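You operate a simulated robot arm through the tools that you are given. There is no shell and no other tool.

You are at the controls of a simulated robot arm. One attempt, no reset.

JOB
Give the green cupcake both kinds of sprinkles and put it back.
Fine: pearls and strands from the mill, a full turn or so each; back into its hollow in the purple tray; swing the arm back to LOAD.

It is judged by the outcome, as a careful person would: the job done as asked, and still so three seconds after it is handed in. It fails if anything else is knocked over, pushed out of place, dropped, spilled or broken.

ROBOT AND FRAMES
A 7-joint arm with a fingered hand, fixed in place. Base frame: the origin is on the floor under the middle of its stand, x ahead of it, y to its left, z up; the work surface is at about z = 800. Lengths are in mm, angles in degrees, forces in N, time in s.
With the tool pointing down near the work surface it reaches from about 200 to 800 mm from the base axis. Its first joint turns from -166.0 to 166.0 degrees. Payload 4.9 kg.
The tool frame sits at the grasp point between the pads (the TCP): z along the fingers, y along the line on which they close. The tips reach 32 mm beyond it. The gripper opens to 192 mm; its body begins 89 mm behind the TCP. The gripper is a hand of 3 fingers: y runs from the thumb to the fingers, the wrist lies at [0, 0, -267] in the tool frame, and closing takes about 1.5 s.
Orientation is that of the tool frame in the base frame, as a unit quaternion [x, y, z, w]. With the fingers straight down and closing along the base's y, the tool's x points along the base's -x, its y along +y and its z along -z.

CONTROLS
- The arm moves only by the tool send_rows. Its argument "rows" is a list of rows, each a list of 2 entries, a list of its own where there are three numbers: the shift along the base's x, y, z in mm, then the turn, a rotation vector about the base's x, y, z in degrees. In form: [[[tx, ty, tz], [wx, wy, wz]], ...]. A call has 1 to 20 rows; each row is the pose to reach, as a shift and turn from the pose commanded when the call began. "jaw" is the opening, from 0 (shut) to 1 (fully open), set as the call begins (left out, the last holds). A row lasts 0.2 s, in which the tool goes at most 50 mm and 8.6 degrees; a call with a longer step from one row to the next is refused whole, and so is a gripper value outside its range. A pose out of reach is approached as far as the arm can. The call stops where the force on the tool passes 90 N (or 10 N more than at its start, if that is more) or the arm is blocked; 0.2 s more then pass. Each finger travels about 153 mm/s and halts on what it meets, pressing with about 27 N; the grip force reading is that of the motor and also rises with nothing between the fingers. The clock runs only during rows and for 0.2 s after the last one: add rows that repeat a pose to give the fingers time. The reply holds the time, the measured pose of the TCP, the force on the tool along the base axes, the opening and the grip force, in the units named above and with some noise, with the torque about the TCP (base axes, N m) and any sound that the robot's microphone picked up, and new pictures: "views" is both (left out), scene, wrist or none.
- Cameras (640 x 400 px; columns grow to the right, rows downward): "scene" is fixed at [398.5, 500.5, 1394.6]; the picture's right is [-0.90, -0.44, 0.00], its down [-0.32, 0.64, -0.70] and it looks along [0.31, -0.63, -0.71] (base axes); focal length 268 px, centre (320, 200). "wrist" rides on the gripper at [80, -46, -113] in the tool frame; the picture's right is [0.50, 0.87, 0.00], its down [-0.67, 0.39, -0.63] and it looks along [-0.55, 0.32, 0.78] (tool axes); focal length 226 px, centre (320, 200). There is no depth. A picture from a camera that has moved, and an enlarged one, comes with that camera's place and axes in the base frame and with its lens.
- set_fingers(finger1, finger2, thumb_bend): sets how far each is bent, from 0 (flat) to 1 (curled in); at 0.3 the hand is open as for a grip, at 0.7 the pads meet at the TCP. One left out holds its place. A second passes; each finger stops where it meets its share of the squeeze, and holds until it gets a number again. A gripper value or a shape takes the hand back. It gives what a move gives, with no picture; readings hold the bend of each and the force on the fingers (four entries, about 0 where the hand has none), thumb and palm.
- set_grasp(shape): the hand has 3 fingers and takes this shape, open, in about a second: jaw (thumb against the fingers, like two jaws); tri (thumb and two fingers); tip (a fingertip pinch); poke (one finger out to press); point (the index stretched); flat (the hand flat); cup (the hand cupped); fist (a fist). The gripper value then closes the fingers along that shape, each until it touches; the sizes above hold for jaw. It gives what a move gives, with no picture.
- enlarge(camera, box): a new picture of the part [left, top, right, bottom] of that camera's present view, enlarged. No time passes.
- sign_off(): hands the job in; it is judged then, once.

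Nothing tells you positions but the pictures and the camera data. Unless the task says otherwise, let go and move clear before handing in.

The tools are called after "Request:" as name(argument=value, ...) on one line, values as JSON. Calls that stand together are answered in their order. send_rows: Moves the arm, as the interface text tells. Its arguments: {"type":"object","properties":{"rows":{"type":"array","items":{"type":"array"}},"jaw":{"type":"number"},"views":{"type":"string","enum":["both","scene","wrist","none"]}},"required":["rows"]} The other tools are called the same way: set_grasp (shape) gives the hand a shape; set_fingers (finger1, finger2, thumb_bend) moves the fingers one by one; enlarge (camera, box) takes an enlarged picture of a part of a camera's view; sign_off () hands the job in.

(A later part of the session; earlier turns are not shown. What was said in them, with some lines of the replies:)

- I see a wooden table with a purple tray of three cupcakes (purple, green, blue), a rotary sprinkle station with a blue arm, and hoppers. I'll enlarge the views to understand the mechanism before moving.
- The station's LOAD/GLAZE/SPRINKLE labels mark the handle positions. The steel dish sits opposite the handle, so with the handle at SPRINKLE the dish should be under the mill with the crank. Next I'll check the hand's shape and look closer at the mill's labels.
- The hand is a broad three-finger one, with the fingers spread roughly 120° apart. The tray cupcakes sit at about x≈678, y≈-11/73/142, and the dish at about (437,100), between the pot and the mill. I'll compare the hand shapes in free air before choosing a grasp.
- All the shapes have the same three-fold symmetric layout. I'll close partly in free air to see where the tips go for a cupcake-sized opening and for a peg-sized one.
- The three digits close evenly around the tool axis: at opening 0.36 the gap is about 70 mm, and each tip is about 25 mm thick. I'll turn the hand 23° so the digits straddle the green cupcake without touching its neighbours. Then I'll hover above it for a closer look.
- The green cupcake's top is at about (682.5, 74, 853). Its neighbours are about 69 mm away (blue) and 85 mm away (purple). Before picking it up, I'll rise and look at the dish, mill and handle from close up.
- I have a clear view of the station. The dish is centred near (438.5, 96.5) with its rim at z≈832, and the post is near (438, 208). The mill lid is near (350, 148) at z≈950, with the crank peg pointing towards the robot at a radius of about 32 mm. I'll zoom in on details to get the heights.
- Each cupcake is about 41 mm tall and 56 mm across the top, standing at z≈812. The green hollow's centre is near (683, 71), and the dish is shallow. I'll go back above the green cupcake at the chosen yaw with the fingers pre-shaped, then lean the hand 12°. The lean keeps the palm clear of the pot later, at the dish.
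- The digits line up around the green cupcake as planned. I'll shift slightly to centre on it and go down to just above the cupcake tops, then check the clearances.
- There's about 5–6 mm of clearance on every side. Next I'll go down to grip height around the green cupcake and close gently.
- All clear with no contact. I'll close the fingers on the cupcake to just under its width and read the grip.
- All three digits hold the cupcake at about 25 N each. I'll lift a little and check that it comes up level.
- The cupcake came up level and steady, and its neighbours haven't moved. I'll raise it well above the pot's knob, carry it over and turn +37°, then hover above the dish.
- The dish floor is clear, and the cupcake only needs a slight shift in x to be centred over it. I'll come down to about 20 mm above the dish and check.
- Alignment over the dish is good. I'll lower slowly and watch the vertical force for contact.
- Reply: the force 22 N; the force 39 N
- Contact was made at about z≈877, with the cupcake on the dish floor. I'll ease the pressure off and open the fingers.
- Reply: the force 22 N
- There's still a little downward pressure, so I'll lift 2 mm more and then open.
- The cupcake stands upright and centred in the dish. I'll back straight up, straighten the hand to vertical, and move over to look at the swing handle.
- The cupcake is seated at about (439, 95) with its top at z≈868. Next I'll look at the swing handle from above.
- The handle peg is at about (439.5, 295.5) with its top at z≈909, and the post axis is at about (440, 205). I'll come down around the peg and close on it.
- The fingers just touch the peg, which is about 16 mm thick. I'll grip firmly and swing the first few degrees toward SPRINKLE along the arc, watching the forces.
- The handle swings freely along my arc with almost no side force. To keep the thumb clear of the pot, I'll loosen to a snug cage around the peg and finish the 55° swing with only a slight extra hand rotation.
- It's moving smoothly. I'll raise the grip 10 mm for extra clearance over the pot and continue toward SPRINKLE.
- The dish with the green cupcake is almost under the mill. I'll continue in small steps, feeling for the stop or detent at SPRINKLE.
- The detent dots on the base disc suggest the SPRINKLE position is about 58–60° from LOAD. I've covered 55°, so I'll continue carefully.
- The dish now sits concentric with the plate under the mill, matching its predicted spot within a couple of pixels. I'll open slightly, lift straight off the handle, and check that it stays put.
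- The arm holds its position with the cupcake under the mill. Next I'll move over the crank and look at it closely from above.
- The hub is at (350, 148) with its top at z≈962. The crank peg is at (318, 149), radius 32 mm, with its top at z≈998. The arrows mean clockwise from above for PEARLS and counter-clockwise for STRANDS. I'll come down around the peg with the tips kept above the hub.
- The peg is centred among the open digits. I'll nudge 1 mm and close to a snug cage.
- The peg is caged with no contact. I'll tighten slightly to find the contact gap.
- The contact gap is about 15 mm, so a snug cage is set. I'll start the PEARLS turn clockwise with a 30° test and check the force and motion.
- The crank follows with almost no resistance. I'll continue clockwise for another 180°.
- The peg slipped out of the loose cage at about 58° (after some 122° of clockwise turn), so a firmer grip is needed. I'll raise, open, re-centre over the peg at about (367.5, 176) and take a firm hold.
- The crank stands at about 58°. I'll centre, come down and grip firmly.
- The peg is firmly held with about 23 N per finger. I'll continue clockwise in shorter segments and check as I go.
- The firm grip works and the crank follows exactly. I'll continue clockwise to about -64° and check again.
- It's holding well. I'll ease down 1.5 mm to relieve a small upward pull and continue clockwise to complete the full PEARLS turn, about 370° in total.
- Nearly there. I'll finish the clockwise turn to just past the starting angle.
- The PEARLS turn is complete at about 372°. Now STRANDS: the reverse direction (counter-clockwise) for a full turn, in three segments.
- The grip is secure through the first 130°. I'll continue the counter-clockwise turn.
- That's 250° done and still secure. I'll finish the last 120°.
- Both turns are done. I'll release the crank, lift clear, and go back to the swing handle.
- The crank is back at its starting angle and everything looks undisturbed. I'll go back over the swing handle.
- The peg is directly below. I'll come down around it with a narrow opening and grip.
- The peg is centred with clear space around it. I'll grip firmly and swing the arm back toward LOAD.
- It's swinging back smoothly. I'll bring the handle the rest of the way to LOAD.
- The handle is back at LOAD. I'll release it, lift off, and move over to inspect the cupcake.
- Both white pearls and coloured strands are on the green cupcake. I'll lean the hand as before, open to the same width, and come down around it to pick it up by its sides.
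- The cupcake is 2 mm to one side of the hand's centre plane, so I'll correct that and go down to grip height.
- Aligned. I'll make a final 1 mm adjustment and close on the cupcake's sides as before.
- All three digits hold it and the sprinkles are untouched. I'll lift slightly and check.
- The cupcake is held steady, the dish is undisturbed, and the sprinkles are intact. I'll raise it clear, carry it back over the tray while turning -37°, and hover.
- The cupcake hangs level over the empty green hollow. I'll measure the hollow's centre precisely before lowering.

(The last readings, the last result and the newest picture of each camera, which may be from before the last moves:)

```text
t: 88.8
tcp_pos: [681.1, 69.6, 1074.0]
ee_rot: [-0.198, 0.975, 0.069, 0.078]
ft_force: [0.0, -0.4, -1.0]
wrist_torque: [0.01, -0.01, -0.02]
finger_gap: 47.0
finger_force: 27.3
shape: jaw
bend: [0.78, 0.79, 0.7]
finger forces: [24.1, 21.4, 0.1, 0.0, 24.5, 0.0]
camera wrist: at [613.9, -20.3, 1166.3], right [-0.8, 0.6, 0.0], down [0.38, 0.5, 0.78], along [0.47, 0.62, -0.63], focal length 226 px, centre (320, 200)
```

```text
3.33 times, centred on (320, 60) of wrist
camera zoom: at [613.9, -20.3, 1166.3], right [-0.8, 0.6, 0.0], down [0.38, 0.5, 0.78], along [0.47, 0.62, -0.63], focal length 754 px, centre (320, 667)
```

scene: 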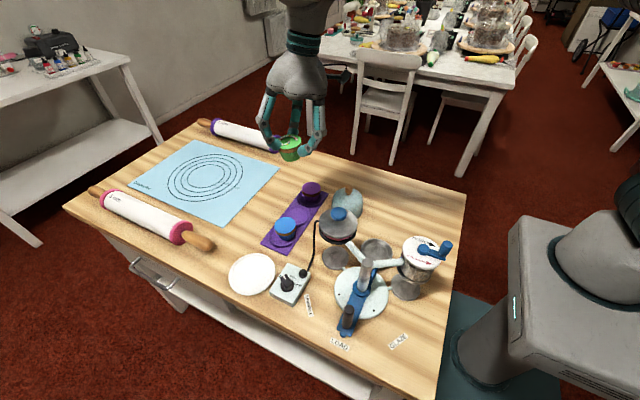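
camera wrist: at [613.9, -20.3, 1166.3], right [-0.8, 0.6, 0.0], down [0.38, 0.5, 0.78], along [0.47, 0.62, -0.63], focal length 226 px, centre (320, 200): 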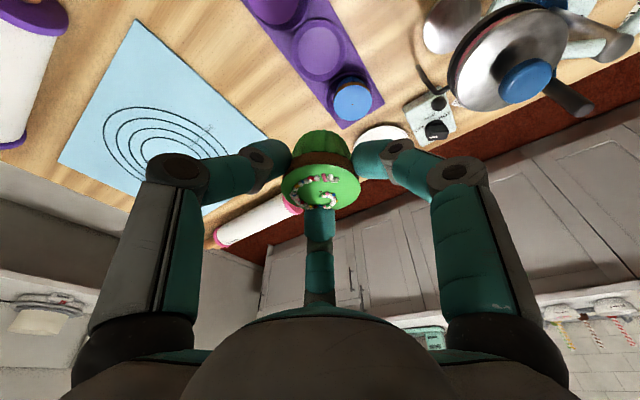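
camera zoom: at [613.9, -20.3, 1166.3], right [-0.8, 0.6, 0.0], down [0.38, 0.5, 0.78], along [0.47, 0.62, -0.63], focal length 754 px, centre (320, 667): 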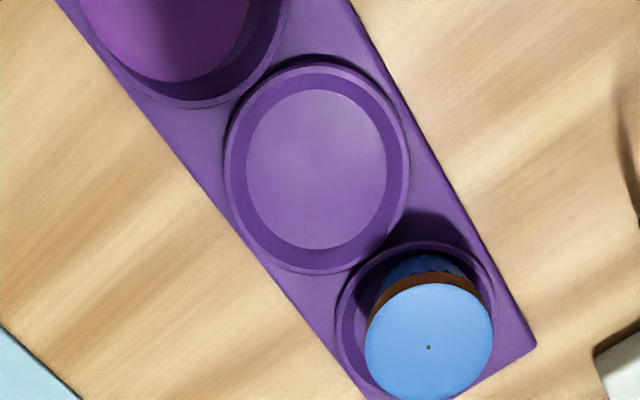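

The hollow's centre is at about (683, 69). I'll shift 2 mm toward it and go down to just above the tray, checking clearance with the neighbours.

Request:
send_rows(rows=[[[0, -2, -30], [0, 0, 0]], [[0, -2, -65], [0, 0, 0]], [[0, -2, -100], [0, 0, 0]], [[0, -2, -135], [0, 0, 0]], [[0, -2, -160], [0, 0, 0]], [[0, -2, -178], [0, 0, 0]], [[0, -2, -186], [0, 0, 0]], [[0, -2, -186], [0, 0, 0]]], views="both")

Request:
enlarge(camera="wrist", box=[220, 60, 420, 240])

Request:
enlarge(camera="scene", box=[260, 150, 350, 250])

```text
t: 90.6
tcp_pos: [680.7, 68.6, 887.1]
ee_rot: [-0.198, 0.974, 0.07, 0.079]
ft_force: [0.5, -0.8, -0.6]
wrist_torque: [-0.01, 0.02, -0.03]
finger_gap: 47.0
finger_force: 26.4
shape: jaw
bend: [0.78, 0.79, 0.7]
finger forces: [24.0, 21.5, 0.0, 0.1, 24.5, 0.0]
camera wrist: at [613.5, -22.1, 980.5], right [-0.8, 0.6, 0.0], down [0.38, 0.5, 0.78], along [0.47, 0.62, -0.63], focal length 226 px, centre (320, 200)
```

scene: 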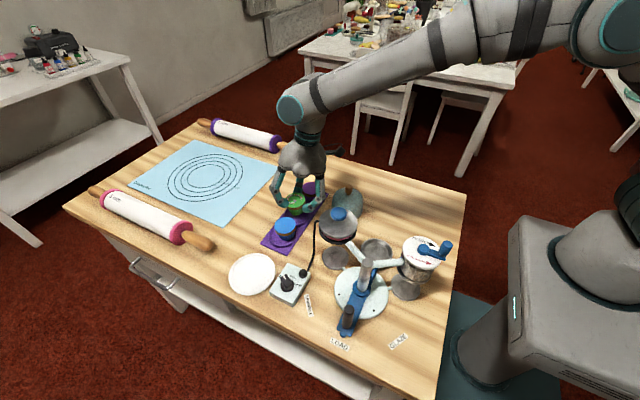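
wrist: 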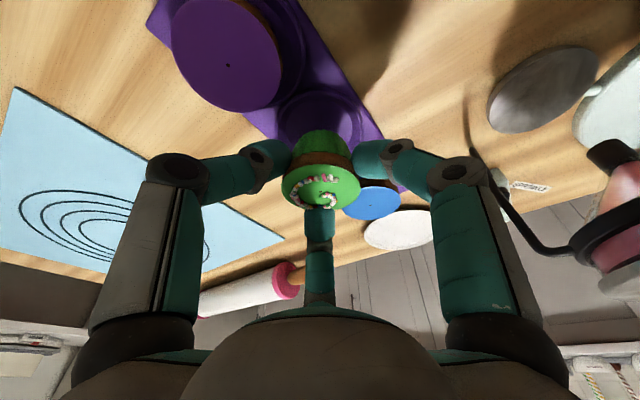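

```text
2.22 times, centred on (320, 150) of wrist
camera zoom: at [613.5, -22.1, 980.5], right [-0.8, 0.6, 0.0], down [0.38, 0.5, 0.78], along [0.47, 0.62, -0.63], focal length 502 px, centre (320, 311)
```

zoom: 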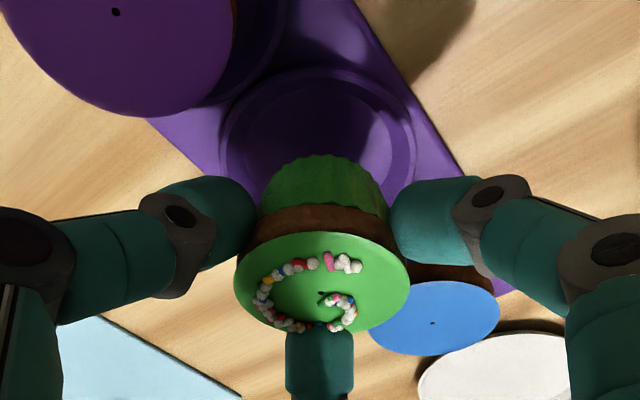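

```text
4.00 times, centred on (305, 200) of scene
camera zoom: at [398.5, 500.5, 1394.6], right [-0.9, -0.44, 0.0], down [-0.32, 0.64, -0.7], along [0.31, -0.63, -0.71], focal length 1072 px, centre (380, 200)
```

zoom: 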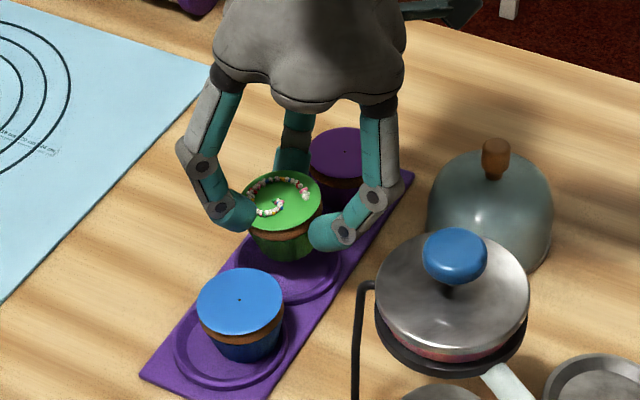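

It's aligned over the hollow with the neighbours clear. I'll lower slowly, watching for contact.

Request:
send_rows(rows=[[[0, 0, -7], [0, 0, 0]], [[0, 0, -14], [0, 0, 0]], [[0, 0, -20], [0, 0, 0]], [[0, 0, -20], [0, 0, 0]]], views="none")

Request:
send_rows(rows=[[[0, 0, -2], [0, 0, 0]], [[0, 0, -2], [0, 0, 0]]], views="none")

```text
t: 91.6
tcp_pos: [681.3, 66.6, 868.8]
ee_rot: [-0.197, 0.975, 0.069, 0.078]
ft_force: [-0.5, -1.0, -1.9]
wrist_torque: [-0.02, -0.05, 0.02]
finger_gap: 47.1
finger_force: 27.5
shape: jaw
bend: [0.78, 0.79, 0.7]
finger forces: [24.0, 21.5, 0.0, 0.2, 24.4, 0.1]
```

```text
t: 92.2
tcp_pos: [681.0, 67.2, 866.7]
ee_rot: [-0.198, 0.975, 0.07, 0.079]
ft_force: [0.5, -0.7, -1.1]
wrist_torque: [0.01, -0.03, -0.01]
finger_gap: 47.0
finger_force: 27.2
shape: jaw
bend: [0.78, 0.79, 0.7]
finger forces: [24.0, 21.6, 0.0, 0.0, 24.5, 0.1]
```

Request:
send_rows(rows=[[[0, 0, -1.5], [0, 0, 0]], [[0, 0, -1.5], [0, 0, 0]]], views="none")

Request:
enlarge(camera="scene", box=[260, 160, 340, 240])

```text
t: 92.8
tcp_pos: [681.2, 67.2, 865.8]
ee_rot: [-0.198, 0.975, 0.07, 0.079]
ft_force: [-0.7, -0.5, 0.0]
wrist_torque: [0.03, -0.01, -0.03]
finger_gap: 47.0
finger_force: 26.9
shape: jaw
bend: [0.78, 0.79, 0.7]
finger forces: [24.0, 21.6, 0.0, 0.1, 24.3, 0.0]
```

```text
5.00 times, centred on (300, 200) of scene
camera zoom: at [398.5, 500.5, 1394.6], right [-0.9, -0.44, 0.0], down [-0.32, 0.64, -0.7], along [0.31, -0.63, -0.71], focal length 1340 px, centre (420, 200)
```

zoom: 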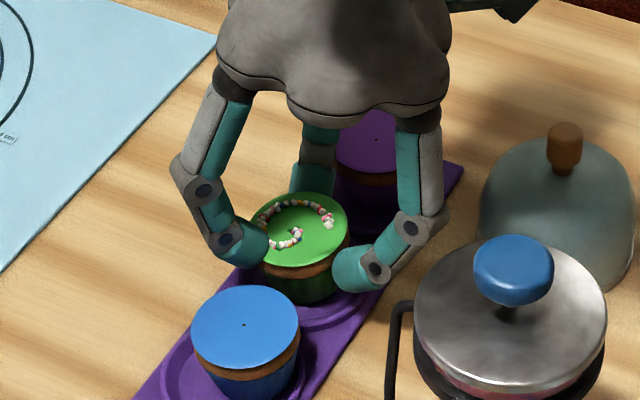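

No contact yet and everything is still clear. I'll continue down in small steps.

Request:
send_rows(rows=[[[0, 0, -1.5], [0, 0, 0]], [[0, 0, -1.5], [0, 0, 0]]], views="none")

Request:
send_rows(rows=[[[0, 0, -1.2], [0, 0, 0]], [[0, 0, -1.2], [0, 0, 0]]], views="none")

```text
t: 93.4
tcp_pos: [681.8, 66.5, 864.9]
ee_rot: [-0.197, 0.975, 0.069, 0.078]
ft_force: [0.1, -0.3, -0.6]
wrist_torque: [0.01, 0.01, 0.01]
finger_gap: 46.9
finger_force: 26.9
shape: jaw
bend: [0.78, 0.79, 0.7]
finger forces: [24.1, 21.5, 0.1, 0.1, 24.4, 0.1]
```

```text
t: 94.0
tcp_pos: [681.6, 68.1, 862.6]
ee_rot: [-0.197, 0.975, 0.069, 0.077]
ft_force: [-0.4, -0.3, -1.1]
wrist_torque: [-0.01, 0.02, 0.01]
finger_gap: 46.8
finger_force: 26.7
shape: jaw
bend: [0.78, 0.79, 0.7]
finger forces: [24.0, 21.6, 0.0, 0.0, 24.3, 0.1]
```

Request:
send_rows(rows=[[[0, 0, -1.2], [0, 0, 0]], [[0, 0, -1.2], [0, 0, 0]]], views="none")

Request:
send_rows(rows=[[[0, 0, -1], [0, 0, 0]], [[0, 0, -1], [0, 0, 0]]], views="none")

```text
t: 94.6
tcp_pos: [681.8, 67.4, 862.5]
ee_rot: [-0.198, 0.975, 0.069, 0.079]
ft_force: [-0.5, 0.0, 4.1]
wrist_torque: [0.08, -0.01, 0.02]
finger_gap: 47.1
finger_force: 27.1
shape: jaw
bend: [0.78, 0.79, 0.7]
finger forces: [25.0, 22.2, 0.0, 0.1, 24.5, 0.0]
```

```text
t: 95.2
tcp_pos: [681.7, 67.8, 863.0]
ee_rot: [-0.198, 0.975, 0.069, 0.081]
ft_force: [-0.3, -0.1, 10.3]
wrist_torque: [0.16, -0.11, 0.03]
finger_gap: 47.0
finger_force: 26.4
shape: jaw
bend: [0.78, 0.79, 0.7]
finger forces: [25.9, 23.9, 0.1, 0.0, 25.4, 0.0]
```

The cupcake rests on the hollow floor with light contact (10 N). I'll open the fingers just enough to release it.

Request:
send_rows(rows=[[[0, 0, 0.5], [0, 0, 0]], [[0, 0, 0.5], [0, 0, 0]], [[0, 0, 0.5], [0, 0, 0]], [[0, 0, 0.5], [0, 0, 0]]], jaw=0.35, views="both")

Request:
enlarge(camera="wrist", box=[220, 60, 420, 240])

Request:
enlarge(camera="scene", box=[260, 160, 340, 240])

```text
t: 96.2
tcp_pos: [681.8, 68.4, 861.4]
ee_rot: [-0.197, 0.975, 0.069, 0.077]
ft_force: [0.4, 0.2, 0.4]
wrist_torque: [0.02, -0.03, -0.01]
finger_gap: 66.9
finger_force: 0.0
shape: jaw
bend: [0.45, 0.45, 0.7]
finger forces: [0.1, 0.1, 0.1, 0.0, 0.0, 0.0]
camera wrist: at [613.8, -22.4, 953.1], right [-0.8, 0.6, 0.0], down [0.38, 0.5, 0.78], along [0.47, 0.62, -0.63], focal length 226 px, centre (320, 200)
```

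scene: 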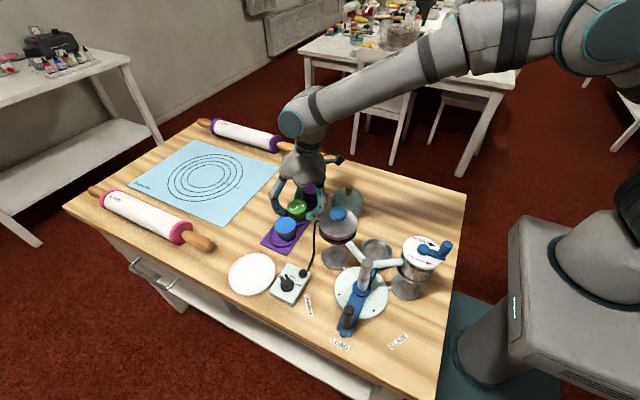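
wrist: 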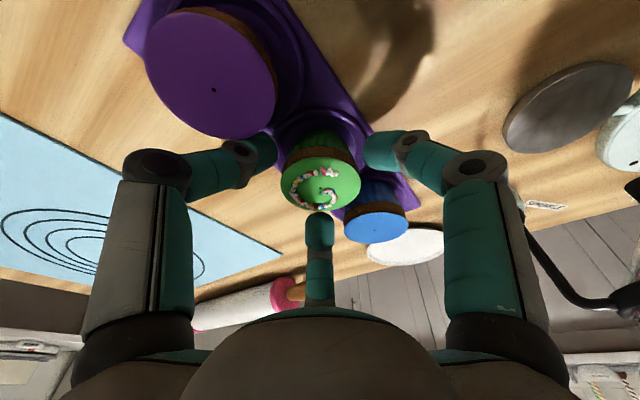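

```text
2.22 times, centred on (320, 150) of wrist
camera zoom: at [613.8, -22.4, 953.1], right [-0.8, 0.6, 0.0], down [0.38, 0.5, 0.78], along [0.47, 0.62, -0.63], focal length 502 px, centre (320, 311)
```

zoom: 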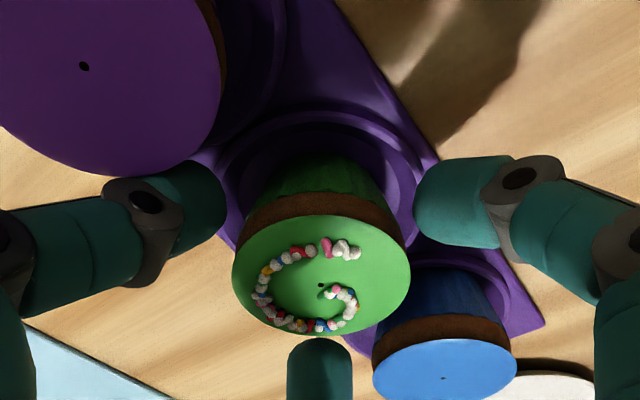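

```text
5.00 times, centred on (300, 200) of scene
camera zoom: at [398.5, 500.5, 1394.6], right [-0.9, -0.44, 0.0], down [-0.32, 0.64, -0.7], along [0.31, -0.63, -0.71], focal length 1340 px, centre (420, 200)
```

zoom: 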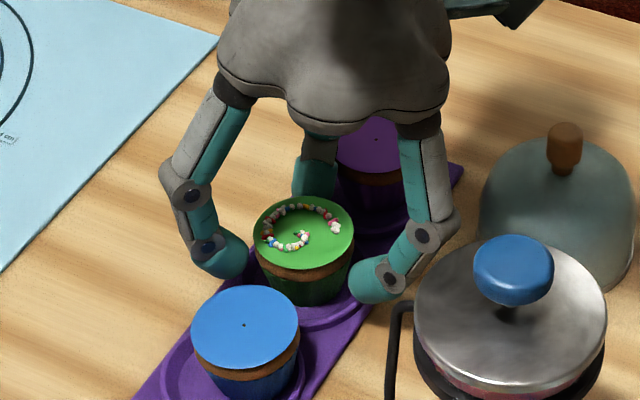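

Released and upright in the hollow. I'll lift straight up slowly, then move clear.

Request:
send_rows(rows=[[[0, 0, 5], [0, 0, 0]], [[0, 0, 12], [0, 0, 0]], [[0, 0, 22], [0, 0, 0]], [[0, 0, 40], [0, 0, 0]], [[0, 0, 70], [0, 0, 0]], [[0, 0, 110], [0, 0, 0]], [[0, 0, 150], [0, 0, 0]], [[0, 0, 180], [0, 0, 0]], [[0, 0, 190], [0, 0, 0]]], views="both")

Request:
enlarge(camera="scene", box=[260, 170, 340, 250])

Request:
enlarge(camera="wrist", box=[240, 0, 400, 120])

Request:
enlarge(camera="scene", box=[280, 190, 460, 350])

```text
t: 98.2
tcp_pos: [681.5, 66.7, 1051.4]
ee_rot: [-0.198, 0.975, 0.068, 0.079]
ft_force: [0.2, -0.2, 0.5]
wrist_torque: [0.03, 0.03, 0.01]
finger_gap: 66.9
finger_force: 0.1
shape: jaw
bend: [0.45, 0.45, 0.7]
finger forces: [0.1, 0.0, 0.1, 0.1, 0.0, 0.0]
camera wrist: at [613.5, -22.2, 1143.0], right [-0.8, 0.6, 0.0], down [0.38, 0.5, 0.78], along [0.47, 0.62, -0.63], focal length 226 px, centre (320, 200)
```

scene: 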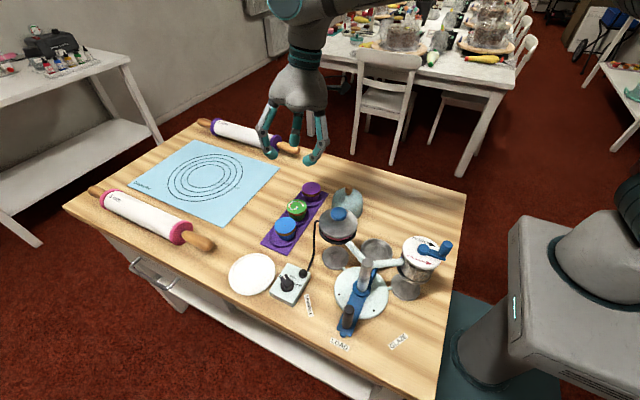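
wrist: 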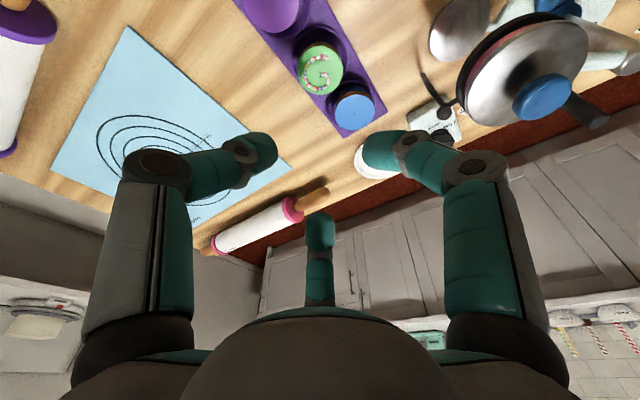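

```text
5.00 times, centred on (300, 210) of scene
camera zoom: at [398.5, 500.5, 1394.6], right [-0.9, -0.44, 0.0], down [-0.32, 0.64, -0.7], along [0.31, -0.63, -0.71], focal length 1340 px, centre (420, 150)
```

zoom: 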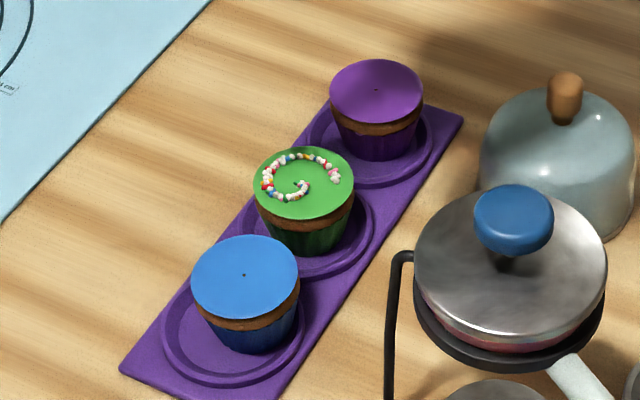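

```text
3.33 times, centred on (320, 60) of wrist
camera zoom: at [613.5, -22.2, 1143.0], right [-0.8, 0.6, 0.0], down [0.38, 0.5, 0.78], along [0.47, 0.62, -0.63], focal length 754 px, centre (320, 667)
```

zoom: 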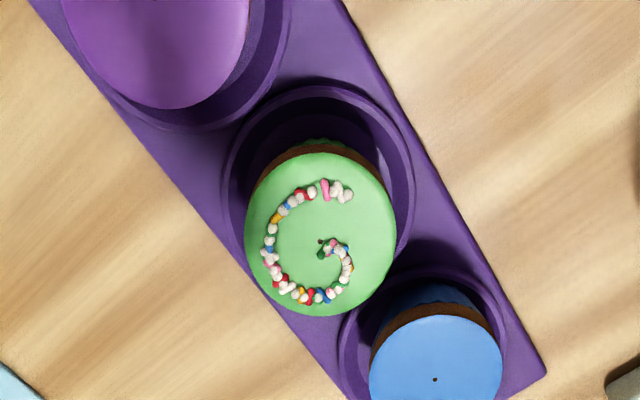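

```text
2.50 times, centred on (370, 270) of scene
camera zoom: at [398.5, 500.5, 1394.6], right [-0.9, -0.44, 0.0], down [-0.32, 0.64, -0.7], along [0.31, -0.63, -0.71], focal length 670 px, centre (195, 25)
```

zoom: 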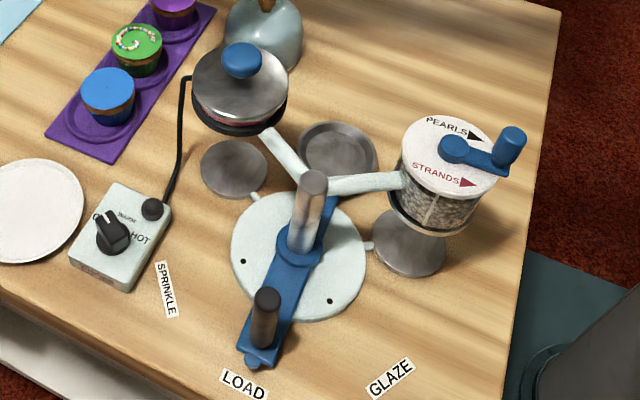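

The green cupcake is back in its hollow with both sprinkles. I'll verify the arm is exactly at LOAD by comparing it with the starting picture in the same crop.

Request:
enlarge(camera="scene", box=[310, 220, 450, 350])

Request:
enlarge(camera="scene", box=[330, 270, 390, 340])

```text
3.08 times, centred on (380, 285) of scene
camera zoom: at [398.5, 500.5, 1394.6], right [-0.9, -0.44, 0.0], down [-0.32, 0.64, -0.7], along [0.31, -0.63, -0.71], focal length 824 px, centre (135, -62)
```

zoom: 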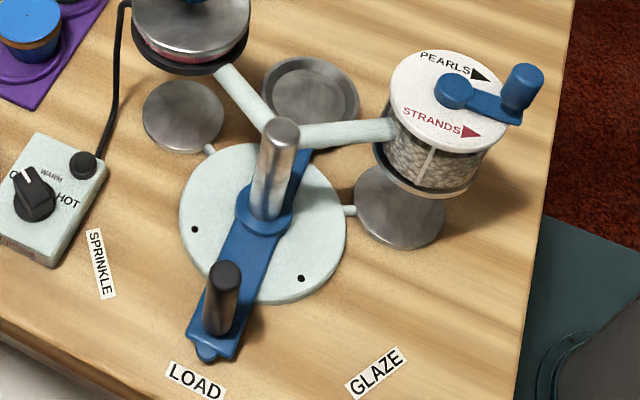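

```text
5.71 times, centred on (360, 305) of scene
camera zoom: at [398.5, 500.5, 1394.6], right [-0.9, -0.44, 0.0], down [-0.32, 0.64, -0.7], along [0.31, -0.63, -0.71], focal length 1531 px, centre (91, -400)
```

zoom: 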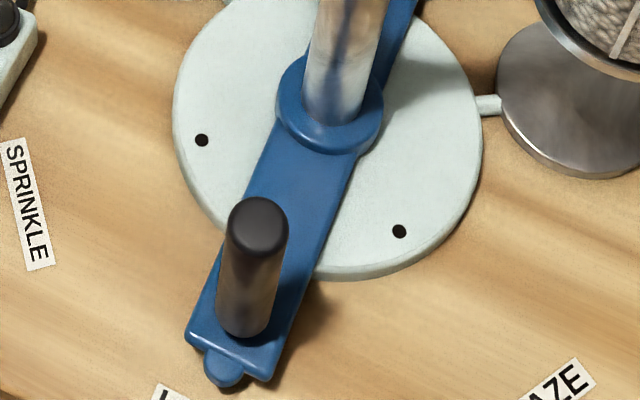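

The arm matches its starting LOAD position to within a pixel. I'll move the hand up and clear before handing in.

Request:
send_rows(rows=[[[-15, -8, 20], [0, 0, 0]], [[-40, -20, 45], [0, 0, 0]], [[-70, -35, 65], [0, 0, 0]], [[-95, -50, 80], [0, 0, 0]], [[-110, -58, 85], [0, 0, 0]], [[-110, -58, 85], [0, 0, 0]], [[-110, -58, 85], [0, 0, 0]]], views="scene")

Request:
enlarge(camera="scene", box=[60, 110, 470, 370])

```text
t: 99.8
tcp_pos: [571.7, 9.7, 1136.0]
ee_rot: [-0.199, 0.974, 0.07, 0.079]
ft_force: [0.2, -0.2, 0.0]
wrist_torque: [-0.01, -0.03, 0.0]
finger_gap: 66.9
finger_force: 0.0
shape: jaw
bend: [0.45, 0.45, 0.7]
finger forces: [0.1, 0.0, 0.0, 0.0, 0.1, 0.0]
```

scene: 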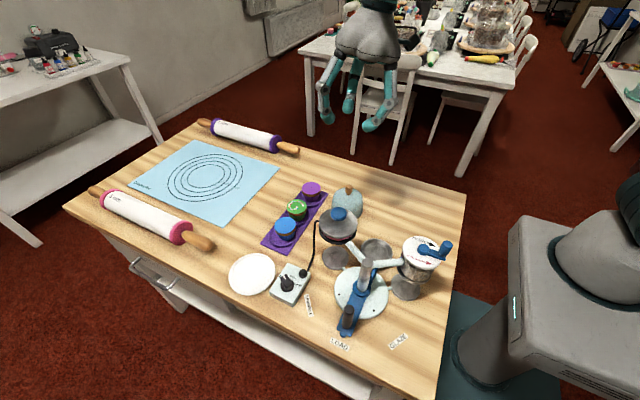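

```text
1.54 times, centred on (265, 240) of scene
camera zoom: at [398.5, 500.5, 1394.6], right [-0.9, -0.44, 0.0], down [-0.32, 0.64, -0.7], along [0.31, -0.63, -0.71], focal length 412 px, centre (405, 138)
```

zoom: 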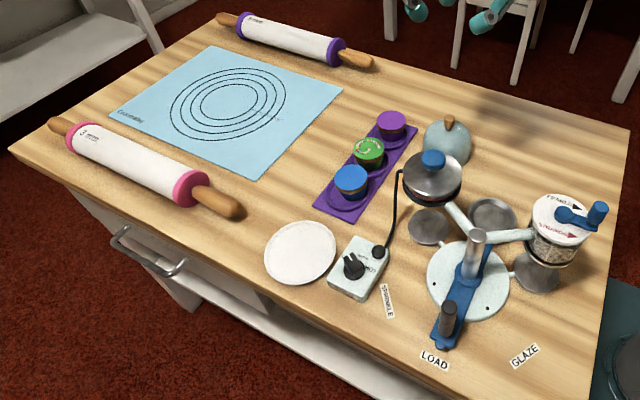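

The green cupcake is upright in its own hollow with both pearls and strands on it. The swing arm is at LOAD, and the other items I can see look where they started. The hand is empty and clear, so I'm handing in.

Request:
sign_off()

```text
The job is handed in.
```

I decorated the green cupcake with both pearls and strands and put it back in its hollow in the purple tray. It's standing upright, with the sprinkles intact.

- **Mill:** I turned the crank about one full turn (roughly 370°) each way, clockwise for pearls and then counter-clockwise for strands. The crank handle slipped out of my grip once during the pearls turn. I re-gripped it firmly and finished from where it had stopped, and the crank ended back at its starting angle.
- **Swing arm:** it is back at LOAD and matches the starting picture almost exactly.
- **Everything else:** in the final picture, nothing else on the table looks moved, spilled or knocked over. The hand is empty and clear of the table.
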